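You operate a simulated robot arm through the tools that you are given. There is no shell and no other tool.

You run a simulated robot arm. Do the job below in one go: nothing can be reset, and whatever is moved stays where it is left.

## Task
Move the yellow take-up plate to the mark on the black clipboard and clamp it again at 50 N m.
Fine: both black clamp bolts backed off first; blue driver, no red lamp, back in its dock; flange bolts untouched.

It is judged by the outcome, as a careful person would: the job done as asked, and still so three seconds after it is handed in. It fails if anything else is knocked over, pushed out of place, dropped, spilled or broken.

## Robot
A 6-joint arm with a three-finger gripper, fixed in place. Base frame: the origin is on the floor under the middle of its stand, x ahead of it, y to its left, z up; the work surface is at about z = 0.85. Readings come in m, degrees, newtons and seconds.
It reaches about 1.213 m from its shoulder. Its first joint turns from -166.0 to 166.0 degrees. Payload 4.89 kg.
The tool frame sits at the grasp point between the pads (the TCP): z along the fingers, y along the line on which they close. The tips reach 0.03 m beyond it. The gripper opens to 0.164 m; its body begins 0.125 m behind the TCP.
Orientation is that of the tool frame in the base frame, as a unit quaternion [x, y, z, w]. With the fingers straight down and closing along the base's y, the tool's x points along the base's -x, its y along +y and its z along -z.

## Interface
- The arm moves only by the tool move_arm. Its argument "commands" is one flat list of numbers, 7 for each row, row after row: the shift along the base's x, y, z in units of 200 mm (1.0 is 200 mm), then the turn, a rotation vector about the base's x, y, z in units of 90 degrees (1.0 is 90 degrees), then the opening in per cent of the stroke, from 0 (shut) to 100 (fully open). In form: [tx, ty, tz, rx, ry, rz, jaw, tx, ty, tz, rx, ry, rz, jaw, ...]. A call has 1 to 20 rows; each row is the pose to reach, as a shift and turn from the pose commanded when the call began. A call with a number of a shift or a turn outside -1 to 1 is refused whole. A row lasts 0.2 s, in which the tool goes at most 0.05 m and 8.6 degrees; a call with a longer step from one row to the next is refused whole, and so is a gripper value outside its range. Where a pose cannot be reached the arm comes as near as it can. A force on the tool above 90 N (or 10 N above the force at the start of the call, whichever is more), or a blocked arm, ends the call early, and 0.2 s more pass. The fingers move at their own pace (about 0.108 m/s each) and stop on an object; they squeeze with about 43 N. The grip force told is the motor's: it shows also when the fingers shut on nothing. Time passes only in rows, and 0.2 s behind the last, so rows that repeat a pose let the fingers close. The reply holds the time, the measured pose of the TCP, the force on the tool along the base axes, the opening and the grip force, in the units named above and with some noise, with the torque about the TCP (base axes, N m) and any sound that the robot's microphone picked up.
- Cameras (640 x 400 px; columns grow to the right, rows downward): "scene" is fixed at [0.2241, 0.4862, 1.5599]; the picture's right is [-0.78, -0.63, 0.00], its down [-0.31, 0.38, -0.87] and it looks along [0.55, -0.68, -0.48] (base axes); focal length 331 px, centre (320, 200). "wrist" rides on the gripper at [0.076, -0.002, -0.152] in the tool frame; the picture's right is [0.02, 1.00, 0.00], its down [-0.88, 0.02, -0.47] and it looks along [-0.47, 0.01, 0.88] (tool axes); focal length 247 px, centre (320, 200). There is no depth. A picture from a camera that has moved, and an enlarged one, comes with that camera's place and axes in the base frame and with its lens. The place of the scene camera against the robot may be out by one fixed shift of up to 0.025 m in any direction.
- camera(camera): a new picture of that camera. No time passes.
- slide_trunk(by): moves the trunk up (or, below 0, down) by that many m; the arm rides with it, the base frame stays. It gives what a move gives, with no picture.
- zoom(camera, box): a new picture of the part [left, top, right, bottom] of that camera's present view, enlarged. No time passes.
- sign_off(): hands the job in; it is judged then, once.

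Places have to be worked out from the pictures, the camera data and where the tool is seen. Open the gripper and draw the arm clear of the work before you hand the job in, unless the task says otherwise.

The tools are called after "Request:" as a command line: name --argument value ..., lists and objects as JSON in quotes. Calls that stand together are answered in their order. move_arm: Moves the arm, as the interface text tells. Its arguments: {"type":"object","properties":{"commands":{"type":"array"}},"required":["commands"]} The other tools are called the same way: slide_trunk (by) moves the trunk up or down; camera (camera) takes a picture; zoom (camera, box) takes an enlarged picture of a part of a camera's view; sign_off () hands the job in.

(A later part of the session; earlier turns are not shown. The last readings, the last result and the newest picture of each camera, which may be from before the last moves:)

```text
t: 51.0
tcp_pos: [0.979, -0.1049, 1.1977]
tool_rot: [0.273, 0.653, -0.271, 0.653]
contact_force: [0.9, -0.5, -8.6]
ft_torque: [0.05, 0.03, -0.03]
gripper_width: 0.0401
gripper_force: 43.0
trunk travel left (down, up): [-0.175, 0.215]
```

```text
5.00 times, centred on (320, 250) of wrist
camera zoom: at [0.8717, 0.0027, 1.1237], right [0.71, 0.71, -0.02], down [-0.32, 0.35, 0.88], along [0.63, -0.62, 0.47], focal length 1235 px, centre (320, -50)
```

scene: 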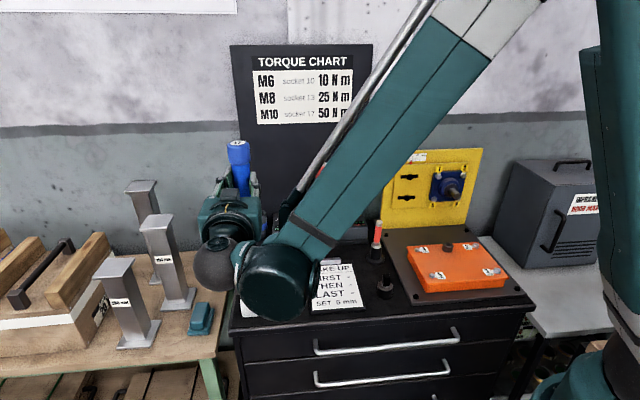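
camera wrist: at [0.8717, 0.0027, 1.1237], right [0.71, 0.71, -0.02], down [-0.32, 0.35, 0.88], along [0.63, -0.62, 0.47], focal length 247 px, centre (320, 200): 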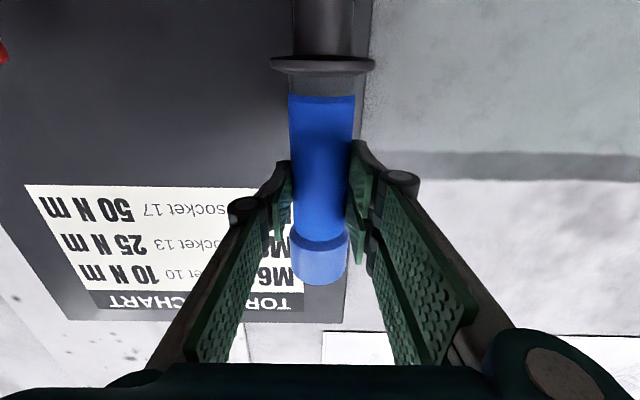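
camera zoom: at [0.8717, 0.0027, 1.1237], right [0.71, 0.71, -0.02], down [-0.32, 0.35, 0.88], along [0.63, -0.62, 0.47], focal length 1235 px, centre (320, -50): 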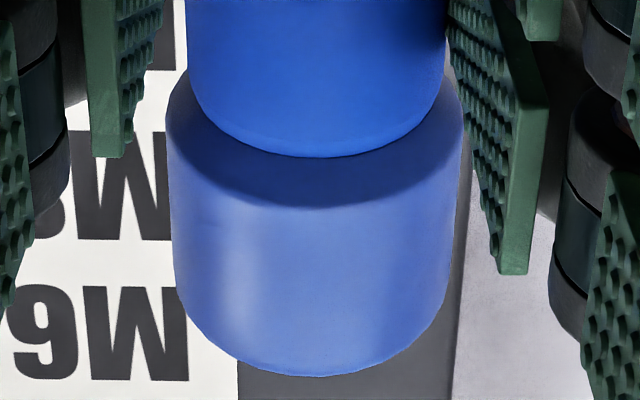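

Measurements agree the driver is within about 1–2 mm of the cup axis in both directions. I'll lower it in stages, watching the force: first until the socket tip just enters the cup.

Request:
move_arm --commands '[0, 0, -0.13, 0, 0, 0, 0, 0, 0, -0.26, 0, 0, 0, 0, 0, 0, -0.37, 0, 0, 0, 0, 0, 0, -0.48, 0, 0, 0, 0, 0, 0, -0.56, 0, 0, 0, 0]'

Request:
zoom --camera "scene" --box '[200, 110, 360, 260]'

```text
t: 52.2
tcp_pos: [0.9803, -0.1045, 1.0858]
tool_rot: [0.273, 0.653, -0.27, 0.653]
contact_force: [-0.6, 0.0, -7.2]
ft_torque: [0.15, 0.1, 0.04]
gripper_width: 0.0405
gripper_force: 42.8
trunk travel left (down, up): [-0.175, 0.215]
```

```text
2.67 times, centred on (280, 185) of scene
camera zoom: at [0.2241, 0.4862, 1.5599], right [-0.78, -0.63, 0.0], down [-0.31, 0.38, -0.87], along [0.55, -0.68, -0.48], focal length 882 px, centre (427, 240)
```

zoom: 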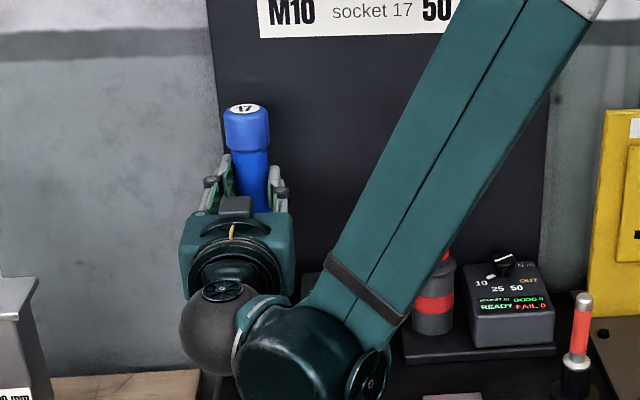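

No contact and the tip is inside the cup. Continuing down in small steps until the collar seats.

Request:
move_arm --commands '[0, 0, -0.06, 0, 0, 0, 0, 0, 0, -0.12, 0, 0, 0, 0, 0, 0, -0.18, 0, 0, 0, 0, 0, 0, -0.22, 0, 0, 0, 0]'

Request:
zoom --camera "scene" --box '[200, 110, 360, 260]'

```text
t: 53.2
tcp_pos: [0.9793, -0.1032, 1.0422]
tool_rot: [0.272, 0.653, -0.269, 0.654]
contact_force: [0.6, 0.0, -8.4]
ft_torque: [0.11, 0.11, 0.02]
gripper_width: 0.0403
gripper_force: 43.4
trunk travel left (down, up): [-0.175, 0.215]
```

```text
2.67 times, centred on (280, 185) of scene
camera zoom: at [0.2241, 0.4862, 1.5599], right [-0.78, -0.63, 0.0], down [-0.31, 0.38, -0.87], along [0.55, -0.68, -0.48], focal length 882 px, centre (427, 240)
```

zoom: 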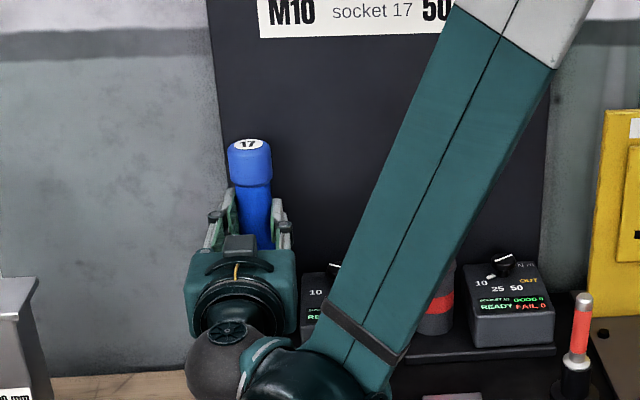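

The cap is ~3 px above its docked image position, i.e. ~1 cm to go. Lowering 3 mm per step.

Request:
move_arm --commands '[0, 0, -0.015, 0, 0, 0, 0, 0, 0, -0.03, 0, 0, 0, 0, 0, 0, -0.045, 0, 0, 0, 0, 0, 0, -0.055, 0, 0, 0, 0]'

Request:
zoom --camera "scene" --box '[230, 150, 390, 250]'

```text
t: 54.2
tcp_pos: [0.9795, -0.1023, 1.0353]
tool_rot: [0.271, 0.653, -0.27, 0.654]
contact_force: [-0.9, 10.5, 34.7]
ft_torque: [-0.29, -0.83, 0.19]
gripper_width: 0.0408
gripper_force: 43.3
trunk travel left (down, up): [-0.175, 0.215]
```

```text
4.00 times, centred on (310, 200) of scene
camera zoom: at [0.2241, 0.4862, 1.5599], right [-0.78, -0.63, 0.0], down [-0.31, 0.38, -0.87], along [0.55, -0.68, -0.48], focal length 1323 px, centre (360, 200)
```

zoom: 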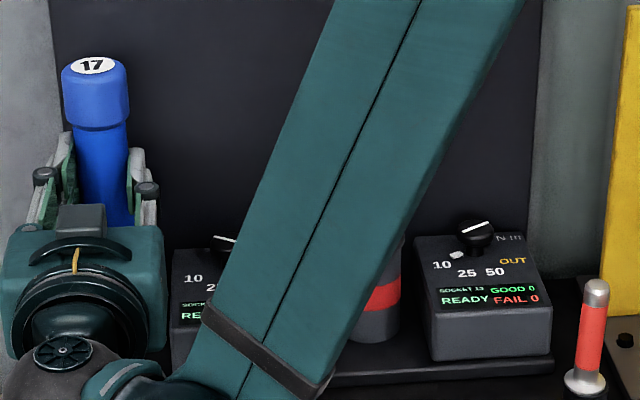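

The collar has met the cup rim (35 N up) and the cap is within ~2 mm of its docked image position. I'll ease off a little, shifting 2 mm in the direction of the side force, then re-check.

Request:
move_arm --commands '[0, 0.005, 0.01, 0, 0, 0, 0, 0, 0.01, 0.02, 0, 0, 0, 0]'

Request:
zoom --camera "scene" --box '[230, 150, 390, 250]'

```text
t: 54.8
tcp_pos: [0.9794, -0.1028, 1.0355]
tool_rot: [0.273, 0.653, -0.269, 0.653]
contact_force: [-1.0, -0.1, -5.3]
ft_torque: [-0.1, 0.05, -0.07]
gripper_width: 0.0404
gripper_force: 42.4
trunk travel left (down, up): [-0.175, 0.215]
```

```text
4.00 times, centred on (310, 200) of scene
camera zoom: at [0.2241, 0.4862, 1.5599], right [-0.78, -0.63, 0.0], down [-0.31, 0.38, -0.87], along [0.55, -0.68, -0.48], focal length 1323 px, centre (360, 200)
```

zoom: 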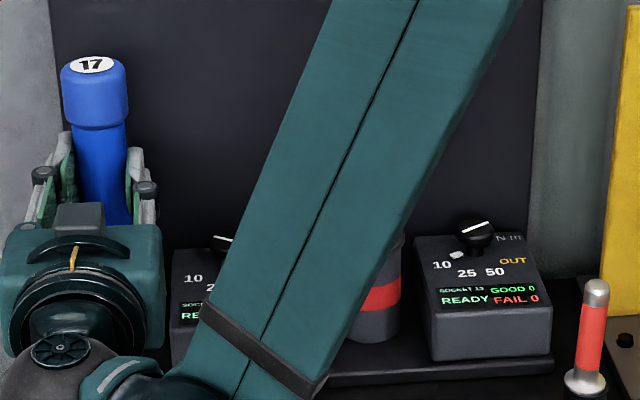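

Forces are now clean. I'll lower 3 mm to rest the collar, then open the fingers.

Request:
move_arm --commands '[0, 0, -0.015, 0, 0, 0, 0, 0, 0, -0.015, 0, 0, 0, 0]'

Request:
move_arm --commands '[0, 0, 0, 0, 0, 0, 25, 0, 0, 0, 0, 0, 0, 40, 0, 0, 0, 0, 0, 0, 60, 0, 0, 0, 0, 0, 0, 60]'

Request:
zoom --camera "scene" --box '[230, 150, 390, 250]'

Request:
camera --camera "wrist"

```text
t: 55.4
tcp_pos: [0.9801, -0.1015, 1.0345]
tool_rot: [0.271, 0.653, -0.27, 0.654]
contact_force: [3.3, -2.3, 20.1]
ft_torque: [-0.58, -1.1, -0.03]
gripper_width: 0.0404
gripper_force: 42.8
trunk travel left (down, up): [-0.175, 0.215]
```

```text
t: 56.4
tcp_pos: [0.9799, -0.1017, 1.0332]
tool_rot: [0.273, 0.653, -0.27, 0.653]
contact_force: [-0.4, 0.1, -0.1]
ft_torque: [-0.01, 0.01, 0.0]
gripper_width: 0.0983
gripper_force: 0.2
trunk travel left (down, up): [-0.175, 0.215]
```

```text
4.00 times, centred on (310, 200) of scene
camera zoom: at [0.2241, 0.4862, 1.5599], right [-0.78, -0.63, 0.0], down [-0.31, 0.38, -0.87], along [0.55, -0.68, -0.48], focal length 1323 px, centre (360, 200)
```

zoom: 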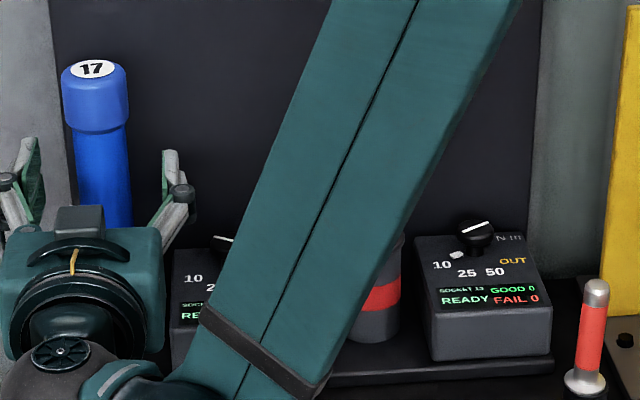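

```text
taken
camera wrist: at [0.8715, 0.0051, 0.958], right [0.71, 0.71, -0.02], down [-0.32, 0.35, 0.88], along [0.63, -0.62, 0.47], focal length 247 px, centre (320, 200)
```

wrist: 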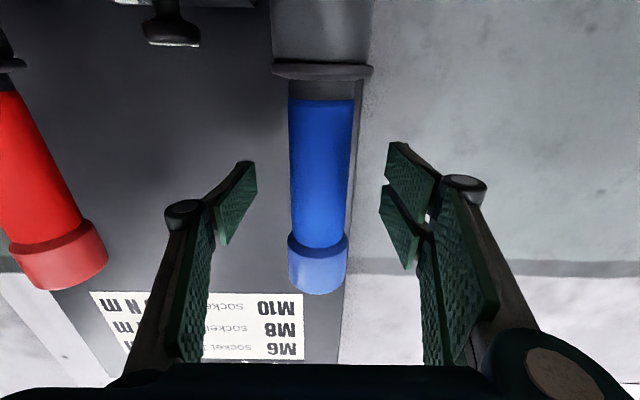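

The driver is back in its dock, standing as before. I'll withdraw the open hand, raise it clear of the tester, and then test the wrist twist empty-handed for a better grip on the second attempt.

Request:
move_arm --commands '[-0.16, 0.16, 0, 0, 0, 0, 60, -0.32, 0.32, 0.02, 0, 0, 0, 60, -0.4, 0.4, 0.2, 0, 0, 0, 60, -0.45, 0.45, 0.4, 0, 0, 0, 60, -0.5, 0.5, 0.6, 0, 0, 0, 60, -0.62, 0.62, 0.7, 0, 0, 0, 60, -0.76, 0.76, 0.75, 0, 0, 0, 60, -0.9, 0.9, 0.75, 0, 0, 0, 60]'

Request:
zoom --camera "scene" --box '[230, 150, 390, 250]'

Request:
camera --camera "scene"

```text
t: 58.2
tcp_pos: [0.8006, 0.0777, 1.1835]
tool_rot: [0.272, 0.653, -0.27, 0.653]
contact_force: [1.1, -1.3, -0.6]
ft_torque: [-0.01, -0.04, 0.0]
gripper_width: 0.0982
gripper_force: 0.0
trunk travel left (down, up): [-0.175, 0.215]
```

```text
4.00 times, centred on (310, 200) of scene
camera zoom: at [0.2241, 0.4862, 1.5599], right [-0.78, -0.63, 0.0], down [-0.31, 0.38, -0.87], along [0.55, -0.68, -0.48], focal length 1323 px, centre (360, 200)
```

zoom: 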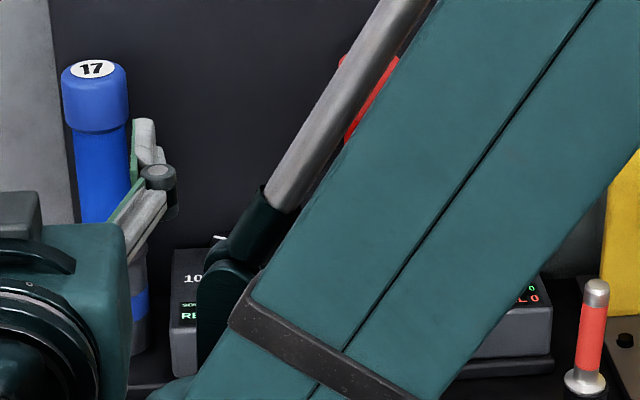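

```text
taken
```

scene: 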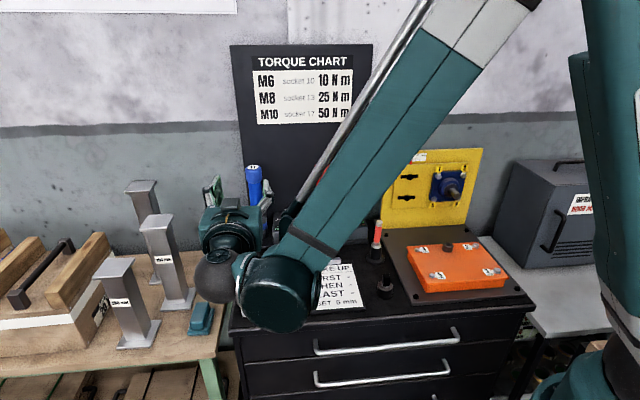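

Driver is docked and clear. Testing the twist the other way (−90° about the finger axis) with the empty hand.

Request:
move_arm --commands '[0, 0, 0.02, -0.0643, 0.0643, 0, 60, 0, 0, 0.04, -0.1286, 0.1286, 0, 60, 0, 0, 0.06, -0.1928, 0.1928, 0, 60, 0, 0, 0.08, -0.2571, 0.2571, 0, 60, 0, 0, 0.1, -0.3214, 0.3214, 0, 60, 0, 0, 0.1, -0.3857, 0.3857, 0, 60, 0, 0, 0.1, -0.45, 0.45, 0, 60, 0, 0, 0.1, -0.5143, 0.5143, 0, 60, 0, 0, 0.1, -0.5785, 0.5785, 0, 60, 0, 0, 0.1, -0.6428, 0.6428, 0, 60, 0, 0, 0.1, -0.7071, 0.7071, 0, 60]'

Request:
move_arm --commands '[0, 0, 0, -0.0643, 0.0643, 0, 60, 0, 0, 0, -0.1286, 0.1286, 0, 60, 0, 0, 0, -0.1928, 0.1928, 0, 60, 0, 0, 0, -0.2571, 0.2571, 0, 60, 0, 0, 0, -0.3214, 0.3214, 0, 60, 0, 0, 0, -0.3857, 0.3857, 0, 60, 0, 0, 0, -0.45, 0.45, 0, 60, 0, 0, 0, -0.5143, 0.5143, 0, 60, 0, 0, 0, -0.5785, 0.5785, 0, 60, 0, 0, 0, -0.6428, 0.6428, 0, 60, 0, 0, 0, -0.7071, 0.7071, 0, 60]'

```text
t: 60.6
tcp_pos: [0.8006, 0.078, 1.2031]
tool_rot: [-0.27, 0.654, -0.653, 0.271]
contact_force: [-0.1, -0.2, -0.3]
ft_torque: [-0.04, 0.01, -0.03]
gripper_width: 0.0984
gripper_force: 0.1
trunk travel left (down, up): [-0.175, 0.215]
```

```text
t: 63.0
tcp_pos: [0.8003, 0.078, 1.2031]
tool_rot: [0.653, -0.27, 0.654, 0.27]
contact_force: [0.5, -0.1, 0.1]
ft_torque: [0.02, 0.01, 0.02]
gripper_width: 0.0984
gripper_force: 0.0
trunk travel left (down, up): [-0.175, 0.215]
```

The full −180° twist is reachable (tool now has the camera on top). That lets me use the stable cross-grip and later have the socket point at the plate with the hand straight down. I'll move in around the handle at a higher level.

Request:
move_arm --commands '[0.1583, -0.1593, -0.0617, 0, 0, 0, 60, 0.3167, -0.3187, -0.1233, 0, 0, 0, 60, 0.475, -0.478, -0.185, 0, 0, 0, 60, 0.6333, -0.6373, -0.2467, 0, 0, 0, 60, 0.7917, -0.7967, -0.3083, 0, 0, 0, 60, 0.95, -0.956, -0.37, 0, 0, 0, 60]'

Request:
camera --camera "wrist"

Request:
camera --camera "scene"

```text
t: 64.4
tcp_pos: [0.9891, -0.1111, 1.131]
tool_rot: [0.652, -0.271, 0.654, 0.269]
contact_force: [-1.0, 1.7, 1.3]
ft_torque: [0.1, 0.09, 0.04]
gripper_width: 0.0986
gripper_force: 0.1
trunk travel left (down, up): [-0.175, 0.215]
```

```text
taken
camera wrist: at [0.882, -0.0025, 1.2083], right [-0.71, -0.71, 0.02], down [-0.34, 0.32, -0.88], along [0.62, -0.63, -0.47], focal length 247 px, centre (320, 200)
```

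wrist: 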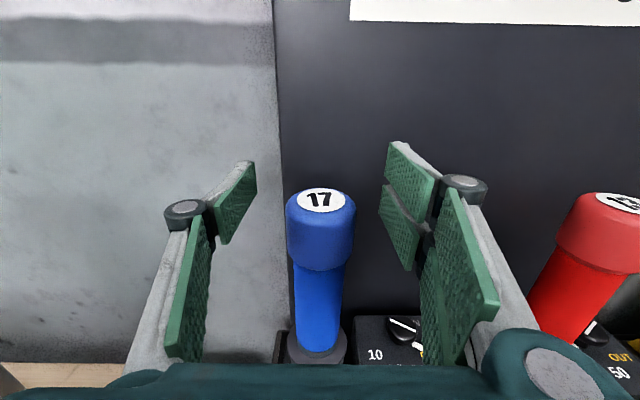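

```text
taken
```

scene: 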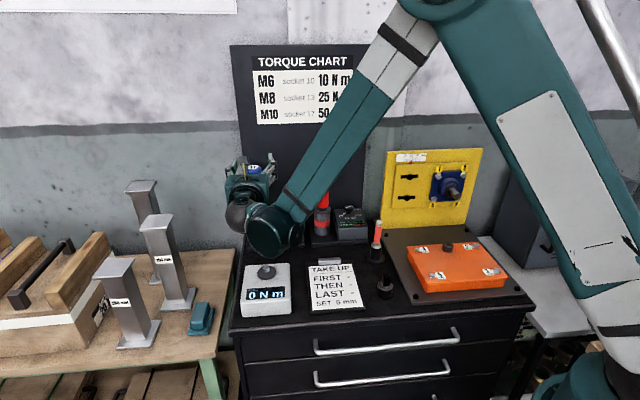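

The cap is exactly centred between the fingers. I'll descend along the handle to the balance point.

Request:
move_arm --commands '[0.002, -0.002, -0.15, 0, 0, 0, 60, 0.004, -0.004, -0.3, 0, 0, 0, 60, 0.006, -0.006, -0.45, 0, 0, 0, 60, 0.007, -0.007, -0.58, 0, 0, 0, 60]'

Request:
camera --camera "wrist"

Request:
zoom --camera "scene" --box '[200, 140, 360, 300]'

```text
t: 65.4
tcp_pos: [0.9892, -0.1129, 1.0121]
tool_rot: [0.653, -0.271, 0.654, 0.269]
contact_force: [-1.5, 0.4, 0.3]
ft_torque: [0.04, 0.06, 0.09]
gripper_width: 0.0986
gripper_force: 0.1
trunk travel left (down, up): [-0.175, 0.215]
```

```text
taken
camera wrist: at [0.8837, -0.0047, 1.0902], right [-0.71, -0.71, 0.02], down [-0.35, 0.32, -0.88], along [0.62, -0.63, -0.47], focal length 247 px, centre (320, 200)
```

wrist: 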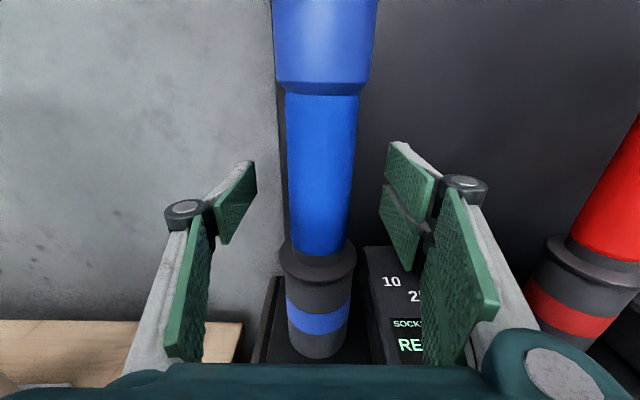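

```text
2.50 times, centred on (280, 220) of scene
camera zoom: at [0.2241, 0.4862, 1.5599], right [-0.78, -0.63, 0.0], down [-0.31, 0.38, -0.87], along [0.55, -0.68, -0.48], focal length 827 px, centre (420, 150)
```

zoom: 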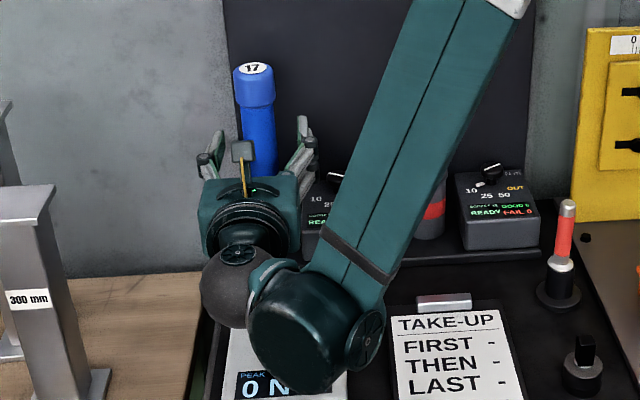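

The pads straddle the handle squarely at its balance point. Closing.

Request:
move_arm --commands '[0, 0, 0, 0, 0, 0, 30, 0, 0, 0, 0, 0, 0, 10, 0, 0, 0, 0, 0, 0, 0, 0, 0, 0, 0, 0, 0, 0]'

Request:
move_arm --commands '[0, 0, 0.05, 0, 0, 0, 0, 0, 0, 0.15, 0, 0, 0, 0, 0, 0, 0.25, 0, 0, 0, 0, 0, 0, 0.35, 0, 0, 0, 0, 0, 0, 0.45, 0, 0, 0, 0, 0, 0, 0.55, 0, 0, 0, 0, 0, 0, 0.65, 0, 0, 0, 0, 0, 0, 0.75, 0, 0, 0, 0]'

Request:
camera --camera "wrist"

```text
t: 66.4
tcp_pos: [0.9912, -0.1141, 1.013]
tool_rot: [0.653, -0.272, 0.654, 0.27]
contact_force: [-4.1, -0.6, -0.1]
ft_torque: [-0.04, 0.08, -0.03]
gripper_width: 0.0397
gripper_force: 42.9
trunk travel left (down, up): [-0.175, 0.215]
```

```text
t: 68.2
tcp_pos: [0.9918, -0.1144, 1.163]
tool_rot: [0.653, -0.272, 0.654, 0.27]
contact_force: [0.7, -0.9, -7.6]
ft_torque: [-0.03, -0.03, -0.03]
gripper_width: 0.0398
gripper_force: 43.1
trunk travel left (down, up): [-0.175, 0.215]
```

```text
taken
camera wrist: at [0.8845, -0.0057, 1.2399], right [-0.71, -0.71, 0.02], down [-0.35, 0.32, -0.88], along [0.62, -0.63, -0.47], focal length 247 px, centre (320, 200)
```

wrist: 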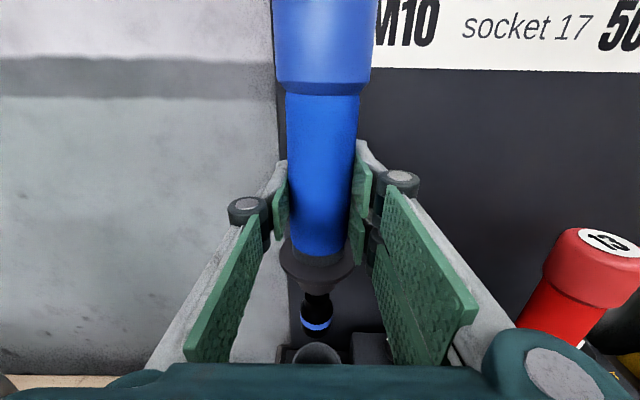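

Lifted cleanly (7.6 N, almost zero torque, so I'm at the balance point). I'll measure the socket tip in this view.

Request:
zoom --camera "wrist" --box '[256, 250, 384, 350]'

Request:
zoom --camera "scene" --box '[200, 100, 360, 260]'

```text
4.00 times, centred on (320, 300) of wrist
camera zoom: at [0.8845, -0.0057, 1.2399], right [-0.71, -0.71, 0.02], down [-0.35, 0.32, -0.88], along [0.62, -0.63, -0.47], focal length 988 px, centre (320, -200)
```

zoom: 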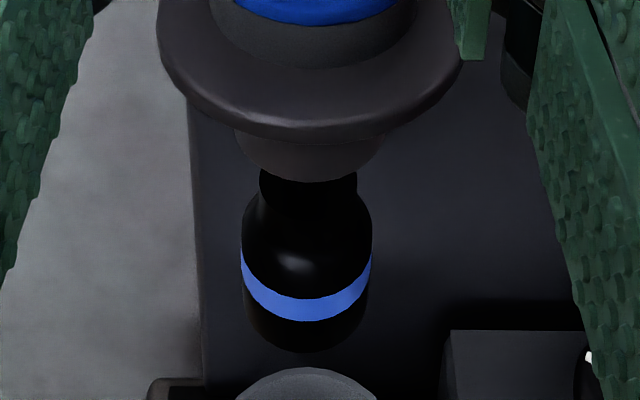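

```text
2.50 times, centred on (280, 180) of scene
camera zoom: at [0.2241, 0.4862, 1.5599], right [-0.78, -0.63, 0.0], down [-0.31, 0.38, -0.87], along [0.55, -0.68, -0.48], focal length 827 px, centre (420, 250)
```

zoom: 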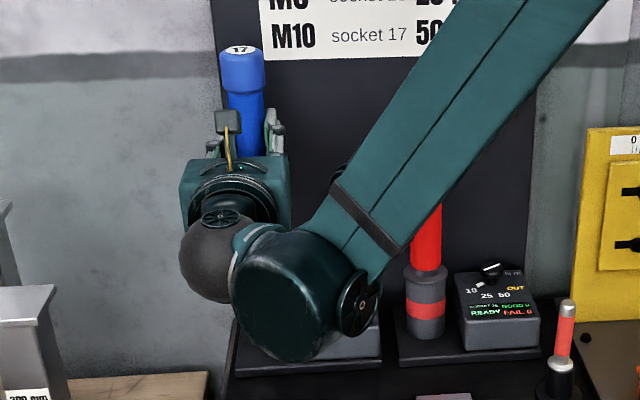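

Socket tip is ≈0.138 m from the grip point. I'll carry the driver away from the board to free space.

Request:
move_arm --commands '[-0.08, 0.08, 0.02, 0, 0, 0, 0, -0.2, 0.2, 0.05, 0, 0, 0, 0, -0.34, 0.34, 0.08, 0, 0, 0, 0, -0.48, 0.48, 0.11, 0, 0, 0, 0, -0.62, 0.62, 0.14, 0, 0, 0, 0, -0.76, 0.76, 0.17, 0, 0, 0, 0, -0.89, 0.89, 0.2, 0, 0, 0, 0, -0.97, 0.97, 0.2, 0, 0, 0, 0]'

Request:
camera --camera "wrist"

```text
t: 70.0
tcp_pos: [0.7962, 0.0772, 1.2037]
tool_rot: [0.653, -0.271, 0.654, 0.269]
contact_force: [0.7, -1.2, -7.0]
ft_torque: [0.02, 0.0, 0.04]
gripper_width: 0.0399
gripper_force: 43.4
trunk travel left (down, up): [-0.175, 0.215]
```

```text
taken
camera wrist: at [0.6904, 0.1868, 1.2809], right [-0.71, -0.71, 0.02], down [-0.35, 0.32, -0.88], along [0.62, -0.63, -0.47], focal length 247 px, centre (320, 200)
```

wrist: 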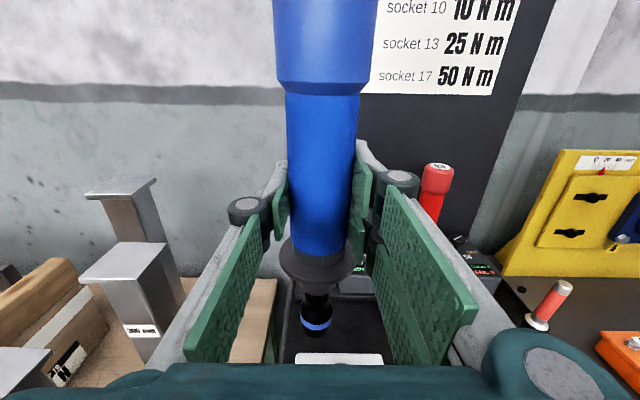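

Grip is unchanged. Now I tilt the hand back to vertical in slow steps (driver swings to horizontal), checking halfway.

Request:
move_arm --commands '[-0.0606, -0.0505, 0.0143, 0.0505, 0.0505, 0, 0, -0.1212, -0.101, 0.0286, 0.101, 0.101, 0, 0, -0.1818, -0.1515, 0.0429, 0.1515, 0.1515, 0, 0, -0.2424, -0.202, 0.0571, 0.202, 0.202, 0, 0, -0.303, -0.2525, 0.0714, 0.2525, 0.2525, 0, 0, -0.3636, -0.303, 0.0857, 0.303, 0.303, 0, 0, -0.4243, -0.3535, 0.1, 0.3536, 0.3536, 0, 0]'

Request:
camera --camera "wrist"

```text
t: 71.6
tcp_pos: [0.7115, 0.0102, 1.2227]
tool_rot: [0.853, -0.355, 0.354, 0.145]
contact_force: [0.6, 1.3, -8.4]
ft_torque: [-0.1, 0.02, -0.08]
gripper_width: 0.0396
gripper_force: 42.8
trunk travel left (down, up): [-0.175, 0.215]
```

```text
taken
camera wrist: at [0.6756, 0.048, 1.3852], right [-0.7, -0.72, 0.01], down [-0.69, 0.67, -0.29], along [0.2, -0.21, -0.96], focal length 247 px, centre (320, 200)
```

wrist: 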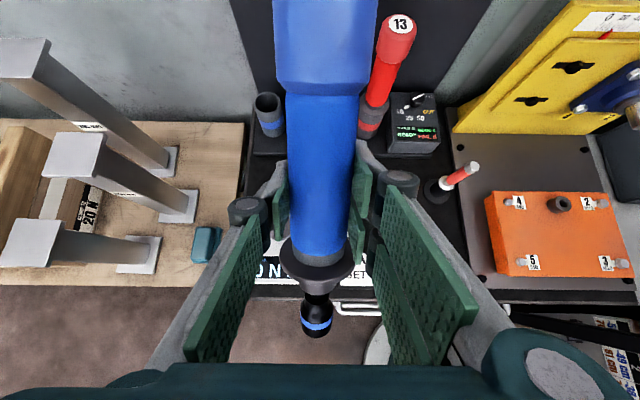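

Stable. Second half of the tilt.

Request:
move_arm --commands '[-0.0606, -0.0505, 0.0143, 0.0505, 0.0505, 0, 0, -0.1212, -0.101, 0.0286, 0.101, 0.101, 0, 0, -0.1818, -0.1515, 0.0429, 0.1515, 0.1515, 0, 0, -0.2424, -0.202, 0.0571, 0.202, 0.202, 0, 0, -0.303, -0.2525, 0.0714, 0.2525, 0.2525, 0, 0, -0.3636, -0.303, 0.0857, 0.303, 0.303, 0, 0, -0.4243, -0.3535, 0.1, 0.3536, 0.3536, 0, 0]'

Request:
camera --camera "wrist"

Request:
camera --camera "scene"

```text
t: 73.2
tcp_pos: [0.6264, -0.0615, 1.2433]
tool_rot: [0.923, -0.384, -0.001, 0.001]
contact_force: [-0.8, 1.7, -7.7]
ft_torque: [-0.13, -0.11, 0.02]
gripper_width: 0.0398
gripper_force: 42.8
trunk travel left (down, up): [-0.175, 0.215]
```

```text
taken
camera wrist: at [0.6822, -0.1148, 1.3961], right [-0.69, -0.72, 0.0], down [-0.63, 0.61, 0.47], along [-0.34, 0.33, -0.88], focal length 247 px, centre (320, 200)
```

wrist: 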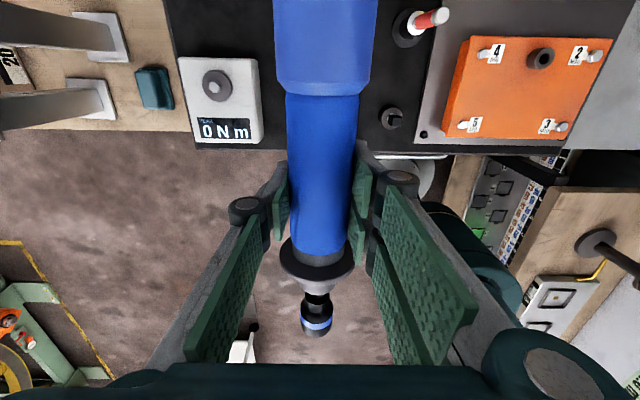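

```text
taken
```

scene: 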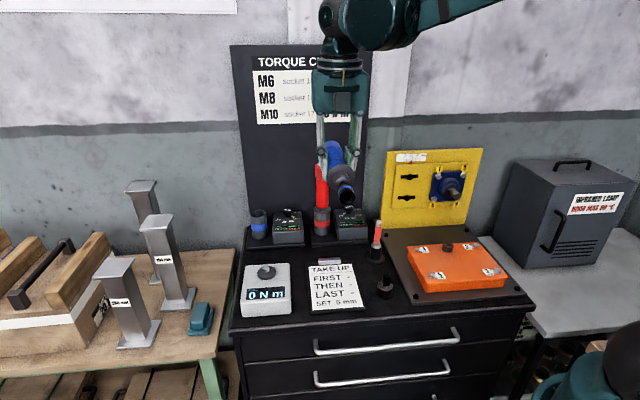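

The driver is level, socket toward the robot. Now I yaw the vertical hand by 180° in slow steps (90° first) while moving over in front of the plate, staying at z≈1.24.

Request:
move_arm --commands '[-0.037, -0.037, 0, 0, 0, -0.0714, 0, -0.0739, -0.0739, 0, 0, 0, -0.1429, 0, -0.1109, -0.1109, 0, 0, 0, -0.2143, 0, -0.1479, -0.1479, 0, 0, 0, -0.2857, 0, -0.1848, -0.1848, 0, 0, 0, -0.3571, 0, -0.2218, -0.2218, 0, 0, 0, -0.4286, 0, -0.2588, -0.2588, 0, 0, 0, -0.5, 0, -0.2957, -0.2957, 0, 0, 0, -0.5714, 0, -0.3327, -0.3327, 0, 0, 0, -0.6429, 0, -0.3696, -0.3696, 0, 0, 0, -0.7143, 0, -0.4066, -0.4066, 0, 0, 0, -0.7857, 0, -0.4436, -0.4436, 0, 0, 0, -0.8571, 0, -0.4805, -0.4805, 0, 0, 0, -0.9286, 0, -0.5175, -0.5175, 0, 0, 0, -1.0, 0]'

Request:
camera --camera "wrist"

```text
t: 76.2
tcp_pos: [0.5239, -0.1659, 1.2428]
tool_rot: [-0.38, 0.925, 0.0, 0.0]
contact_force: [-0.3, -0.2, -8.0]
ft_torque: [-0.03, 0.0, -0.03]
gripper_width: 0.0398
gripper_force: 42.7
trunk travel left (down, up): [-0.175, 0.215]
```

```text
taken
camera wrist: at [0.4717, -0.2199, 1.3964], right [-0.72, 0.7, 0.0], down [0.61, 0.63, 0.47], along [0.33, 0.34, -0.88], focal length 247 px, centre (320, 200)
```

wrist: 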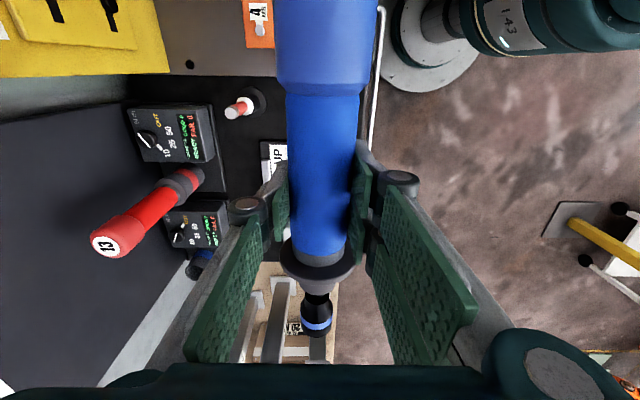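

Halfway, grip unchanged. Second 90°.

Request:
move_arm --commands '[-0.037, -0.037, 0, 0, 0, -0.0714, 0, -0.0739, -0.0739, 0, 0, 0, -0.1429, 0, -0.1109, -0.1109, 0, 0, 0, -0.2143, 0, -0.1479, -0.1479, 0, 0, 0, -0.2857, 0, -0.1848, -0.1848, 0, 0, 0, -0.3571, 0, -0.2218, -0.2218, 0, 0, 0, -0.4286, 0, -0.2588, -0.2588, 0, 0, 0, -0.5, 0, -0.2957, -0.2957, 0, 0, 0, -0.5714, 0, -0.3327, -0.3327, 0, 0, 0, -0.6429, 0, -0.3696, -0.3696, 0, 0, 0, -0.7143, 0, -0.4066, -0.4066, 0, 0, 0, -0.7857, 0, -0.4436, -0.4436, 0, 0, 0, -0.8571, 0, -0.4805, -0.4805, 0, 0, 0, -0.9286, 0, -0.5175, -0.5175, 0, 0, 0, -1.0, 0]'

Request:
camera --camera "wrist"

Request:
camera --camera "scene"

Request:
zoom --camera "wrist" --box '[220, 220, 420, 360]'

```text
t: 79.2
tcp_pos: [0.4209, -0.2698, 1.2434]
tool_rot: [0.386, 0.923, -0.001, 0.0]
contact_force: [-0.5, -0.6, -8.2]
ft_torque: [-0.02, 0.05, 0.02]
gripper_width: 0.0398
gripper_force: 42.9
trunk travel left (down, up): [-0.175, 0.215]
```

```text
taken
camera wrist: at [0.3662, -0.2165, 1.3965], right [0.7, 0.72, 0.0], down [0.63, -0.61, 0.47], along [0.34, -0.33, -0.88], focal length 247 px, centre (320, 200)
```

wrist: 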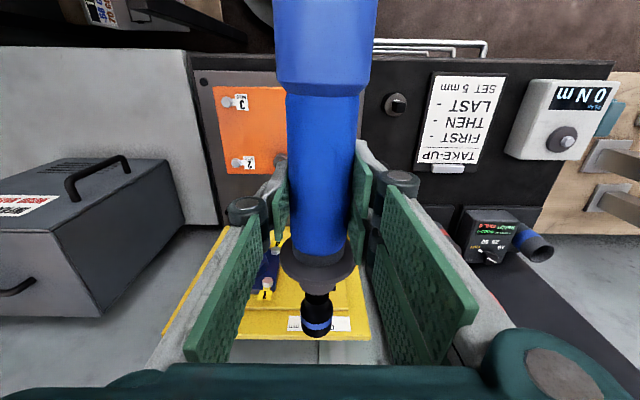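

```text
taken
```

scene: 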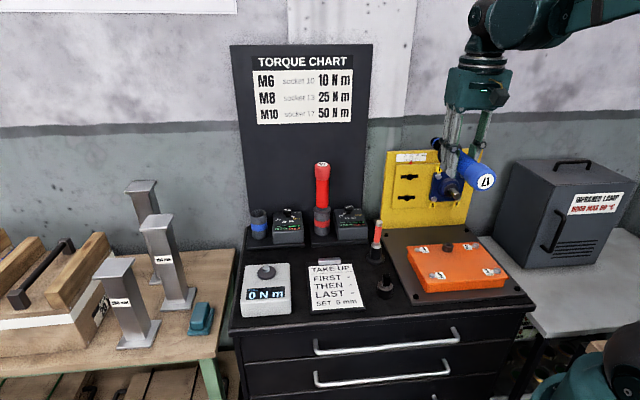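

```text
2.86 times, centred on (320, 290) of wrist
camera zoom: at [0.3662, -0.2165, 1.3965], right [0.7, 0.72, 0.0], down [0.63, -0.61, 0.47], along [0.34, -0.33, -0.88], focal length 706 px, centre (320, -57)
```

zoom: 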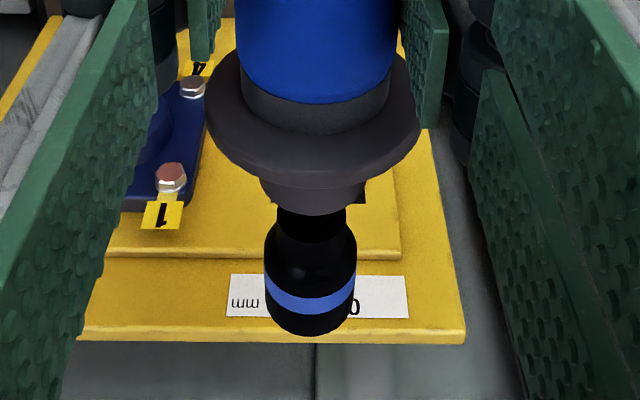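

The driver now points at the plate, level and aligned within half a degree; tip ≈0.137 m ahead of the TCP. I'll move a bit closer with a side offset so the camera can see the black bolts past the driver.

Request:
move_arm --commands '[0.0955, 0.0073, -0.094, 0, 0, 0, 0, 0.191, 0.0146, -0.188, 0, 0, 0, 0, 0.2865, 0.0219, -0.282, 0, 0, 0, 0, 0.382, 0.0292, -0.376, 0, 0, 0, 0, 0.4775, 0.0365, -0.47, 0, 0, 0, 0, 0.4775, 0.0365, -0.47, 0, 0, 0, 0]'

Request:
camera --camera "wrist"

Request:
zoom --camera "wrist" --box '[200, 230, 340, 350]'

Request:
zoom --camera "scene" --box '[360, 120, 520, 240]'

```text
t: 80.6
tcp_pos: [0.5167, -0.2612, 1.1493]
tool_rot: [0.384, 0.923, -0.001, -0.001]
contact_force: [-0.1, -0.7, -7.7]
ft_torque: [0.04, 0.1, 0.0]
gripper_width: 0.0396
gripper_force: 43.3
trunk travel left (down, up): [-0.175, 0.215]
```

```text
taken
camera wrist: at [0.4618, -0.2087, 1.3027], right [0.69, 0.72, 0.0], down [0.63, -0.61, 0.47], along [0.34, -0.33, -0.88], focal length 247 px, centre (320, 200)
```

wrist: 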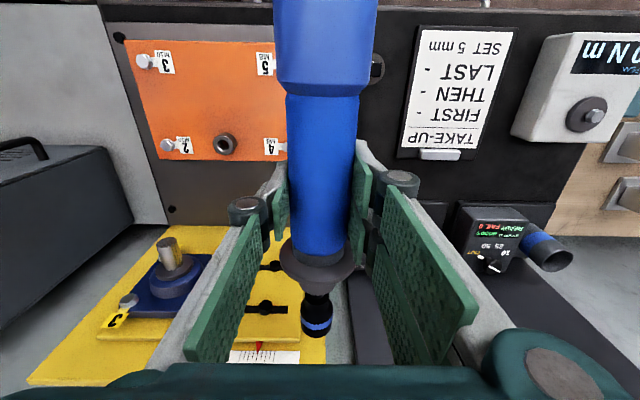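

```text
3.33 times, centred on (270, 290) of wrist
camera zoom: at [0.4618, -0.2087, 1.3027], right [0.69, 0.72, 0.0], down [0.63, -0.61, 0.47], along [0.34, -0.33, -0.88], focal length 823 px, centre (487, -100)
```

zoom: 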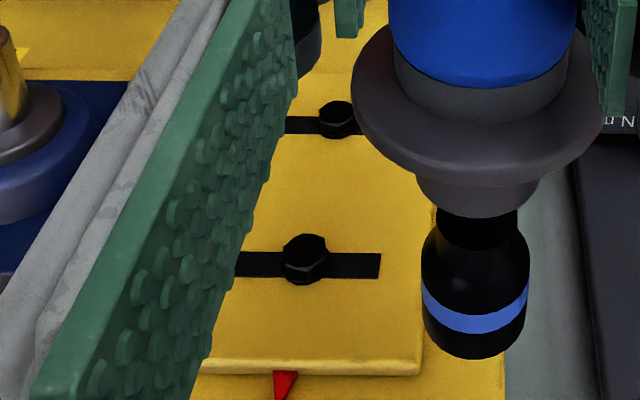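

```text
3.33 times, centred on (440, 180) of scene
camera zoom: at [0.2241, 0.4862, 1.5599], right [-0.78, -0.63, 0.0], down [-0.31, 0.38, -0.87], along [0.55, -0.68, -0.48], focal length 1102 px, centre (-80, 267)
```

zoom: 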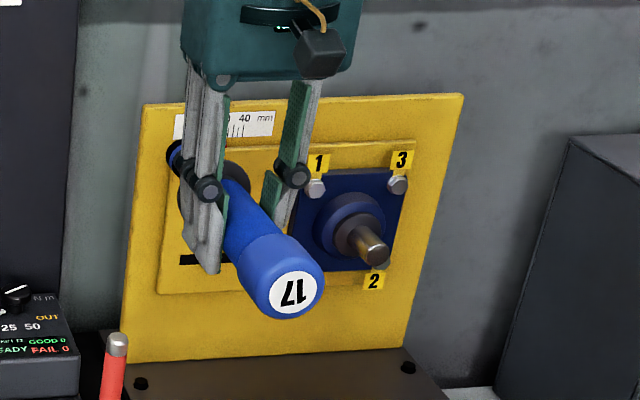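

Both black bolt heads are clear in this view; triangulation puts them at cart b≈0.111 with z≈1.074 and 0.9955, faces near a≈0.757 (base ≈(0.617,-0.459)). I'll line the driver up with the upper bolt, stopping ~2 cm short.

Request:
move_arm --commands '[-0.122, -0.122, 0, 0, 0, 0, 0, -0.244, -0.244, 0, 0, 0, 0, 0, -0.244, -0.244, -0.15, 0, 0, 0, 0, -0.244, -0.244, -0.3, 0, 0, 0, 0, -0.244, -0.244, -0.38, 0, 0, 0, 0, -0.165, -0.3235, -0.38, 0, 0, 0, 0, -0.085, -0.403, -0.38, 0, 0, 0, 0, -0.085, -0.403, -0.38, 0, 0, 0, 0]'

Request:
camera --camera "wrist"

Request:
zoom --camera "wrist" --box '[240, 240, 400, 360]'

Request:
zoom --camera "scene" --box '[360, 120, 520, 240]'

```text
t: 82.4
tcp_pos: [0.4991, -0.3413, 1.0727]
tool_rot: [0.384, 0.923, 0.0, -0.001]
contact_force: [0.4, -0.4, -8.2]
ft_torque: [0.06, 0.08, -0.03]
gripper_width: 0.0399
gripper_force: 43.0
trunk travel left (down, up): [-0.175, 0.215]
```

```text
taken
camera wrist: at [0.4449, -0.2888, 1.226], right [0.69, 0.72, 0.0], down [0.63, -0.61, 0.47], along [0.34, -0.33, -0.88], focal length 247 px, centre (320, 200)
```

wrist: 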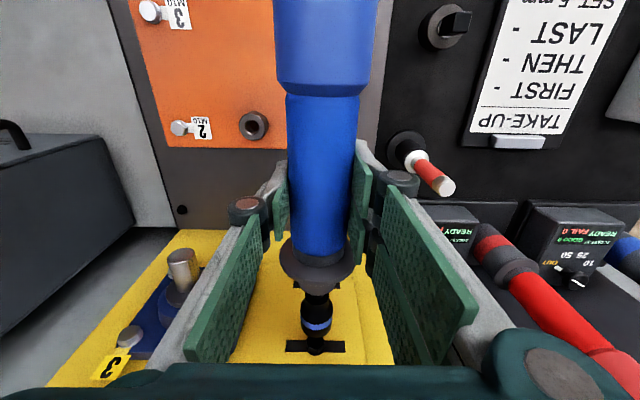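

```text
3.33 times, centred on (320, 300) of wrist
camera zoom: at [0.4449, -0.2888, 1.226], right [0.69, 0.72, 0.0], down [0.63, -0.61, 0.47], along [0.34, -0.33, -0.88], focal length 823 px, centre (320, -133)
```

zoom: 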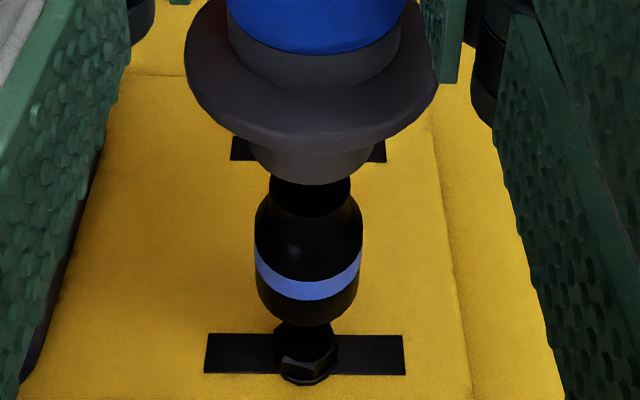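

```text
3.33 times, centred on (440, 180) of scene
camera zoom: at [0.2241, 0.4862, 1.5599], right [-0.78, -0.63, 0.0], down [-0.31, 0.38, -0.87], along [0.55, -0.68, -0.48], focal length 1102 px, centre (-80, 267)
```

zoom: 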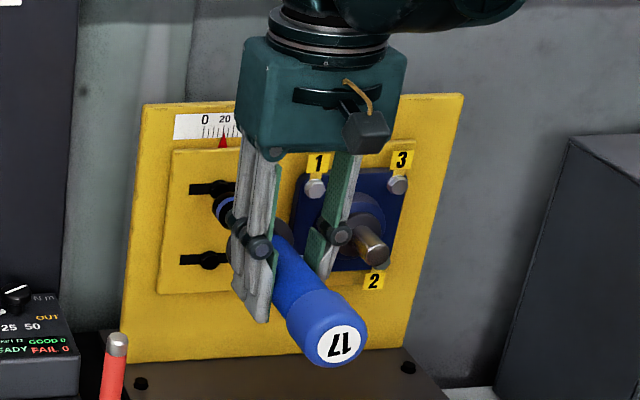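

The socket and upper bolt look collinear in the wrist view. I'll zoom the scene view on the socket/bolt for a vertical check.

Request:
zoom --camera "scene" --box '[400, 155, 448, 205]'

Request:
zoom --camera "wrist" --box '[280, 300, 360, 360]'

```text
8.00 times, centred on (424, 180) of scene
camera zoom: at [0.2241, 0.4862, 1.5599], right [-0.78, -0.63, 0.0], down [-0.31, 0.38, -0.87], along [0.55, -0.68, -0.48], focal length 2646 px, centre (-512, 360)
```

zoom: 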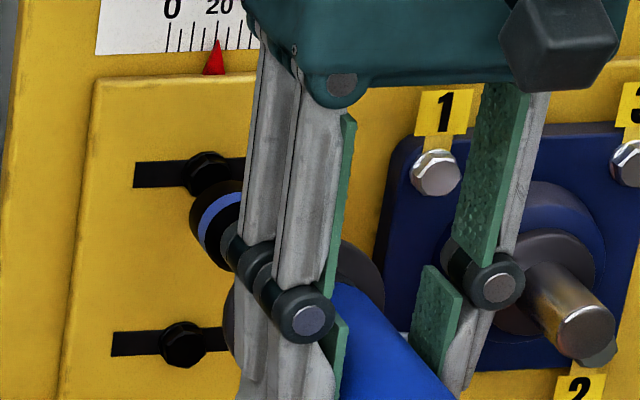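

```text
6.67 times, centred on (320, 330) of wrist
camera zoom: at [0.4449, -0.2888, 1.226], right [0.69, 0.72, 0.0], down [0.63, -0.61, 0.47], along [0.34, -0.33, -0.88], focal length 1646 px, centre (320, -667)
```

zoom: 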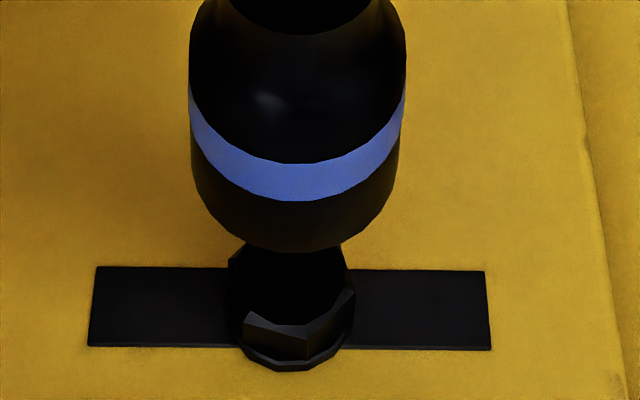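

The wrist view shows lateral alignment within 1 mm and suggests the bolt centre is ~4 mm above the driver axis. I'll raise 4 mm and advance slowly, stopping if the force rises.

Request:
move_arm --commands '[0, 0, 0.02, 0, 0, 0, 0, 0.018, -0.018, 0.02, 0, 0, 0, 0, 0.036, -0.036, 0.02, 0, 0, 0, 0, 0.053, -0.053, 0.02, 0, 0, 0, 0]'

Request:
zoom --camera "wrist" --box '[280, 290, 360, 350]'

Request:
zoom --camera "scene" --box '[400, 155, 448, 205]'

```text
t: 83.4
tcp_pos: [0.5105, -0.3537, 1.0775]
tool_rot: [0.383, 0.924, -0.001, 0.0]
contact_force: [-0.5, 0.4, -8.8]
ft_torque: [0.0, 0.01, 0.01]
gripper_width: 0.0398
gripper_force: 42.5
trunk travel left (down, up): [-0.175, 0.215]
```

```text
6.67 times, centred on (320, 320) of wrist
camera zoom: at [0.4553, -0.2998, 1.2309], right [0.69, 0.72, 0.0], down [0.63, -0.61, 0.47], along [0.34, -0.33, -0.88], focal length 1646 px, centre (320, -600)
```

zoom: 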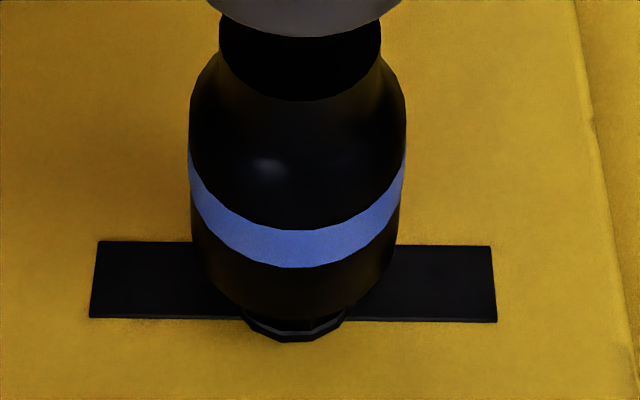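

```text
8.00 times, centred on (424, 180) of scene
camera zoom: at [0.2241, 0.4862, 1.5599], right [-0.78, -0.63, 0.0], down [-0.31, 0.38, -0.87], along [0.55, -0.68, -0.48], focal length 2646 px, centre (-512, 360)
```

zoom: 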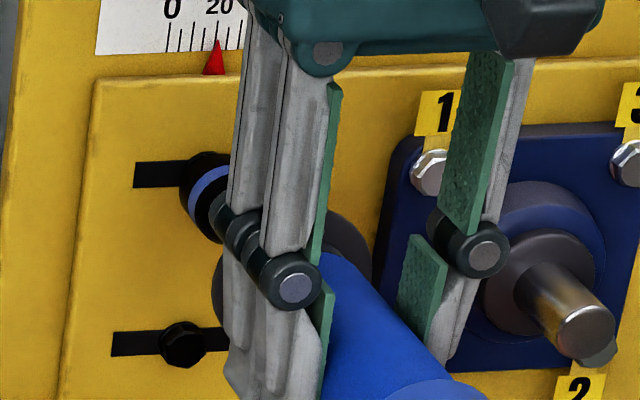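

Both views now predict the socket will meet the bolt head squarely after ~9 mm more. Advancing 3 mm per step.

Request:
move_arm --commands '[0.0106, -0.0106, 0, 0, 0, 0, 0, 0.0212, -0.0212, 0, 0, 0, 0, 0, 0.0318, -0.0318, 0, 0, 0, 0, 0]'

Request:
zoom --camera "scene" --box '[400, 155, 448, 205]'

Request:
zoom --camera "wrist" --box '[280, 290, 360, 350]'

```text
t: 84.2
tcp_pos: [0.5145, -0.3583, 1.0766]
tool_rot: [0.384, 0.923, 0.0, 0.0]
contact_force: [0.8, -0.4, -7.4]
ft_torque: [0.0, -0.03, 0.0]
gripper_width: 0.0397
gripper_force: 43.2
trunk travel left (down, up): [-0.175, 0.215]
```

```text
8.00 times, centred on (424, 180) of scene
camera zoom: at [0.2241, 0.4862, 1.5599], right [-0.78, -0.63, 0.0], down [-0.31, 0.38, -0.87], along [0.55, -0.68, -0.48], focal length 2646 px, centre (-512, 360)
```

zoom: 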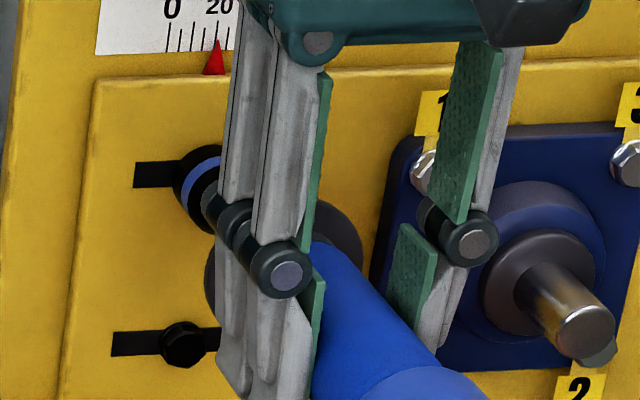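

```text
6.67 times, centred on (320, 320) of wrist
camera zoom: at [0.4615, -0.3061, 1.2309], right [0.69, 0.72, 0.0], down [0.63, -0.61, 0.47], along [0.34, -0.33, -0.88], focal length 1646 px, centre (320, -600)
```

zoom: 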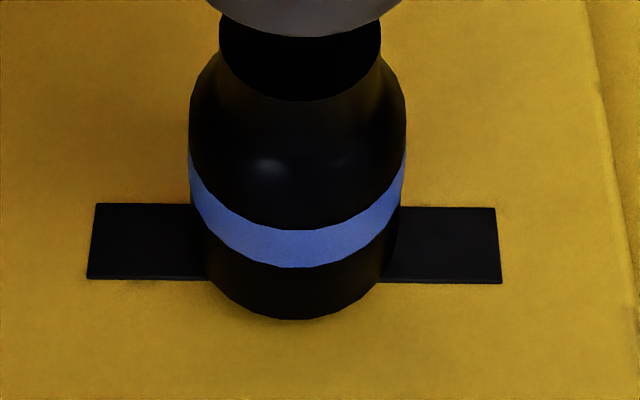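

No contact force yet; the socket appears to be going over the head. Continuing in 3 mm steps.

Request:
move_arm --commands '[0.0106, -0.0106, 0, 0, 0, 0, 0, 0.0212, -0.0212, 0, 0, 0, 0, 0, 0.0212, -0.0212, 0, 0, 0, 0, 0]'

Request:
zoom --camera "scene" --box '[230, 150, 450, 260]'

```text
t: 85.0
tcp_pos: [0.52, -0.3625, 1.0768]
tool_rot: [0.384, 0.923, 0.001, -0.001]
contact_force: [-9.0, 7.4, -11.3]
ft_torque: [0.2, 0.2, -0.13]
gripper_width: 0.0397
gripper_force: 43.0
trunk travel left (down, up): [-0.175, 0.215]
```

```text
2.91 times, centred on (340, 205) of scene
camera zoom: at [0.2241, 0.4862, 1.5599], right [-0.78, -0.63, 0.0], down [-0.31, 0.38, -0.87], along [0.55, -0.68, -0.48], focal length 962 px, centre (262, 186)
```

zoom: 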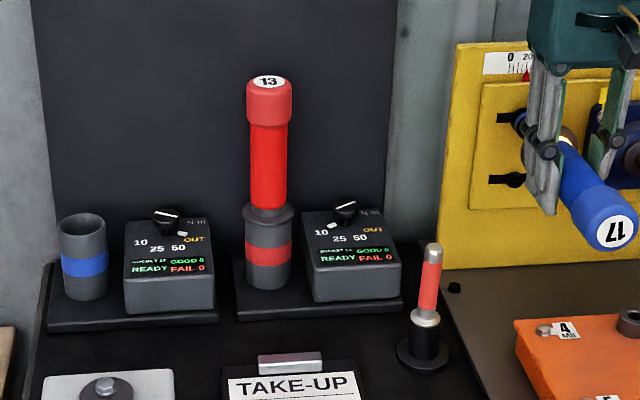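

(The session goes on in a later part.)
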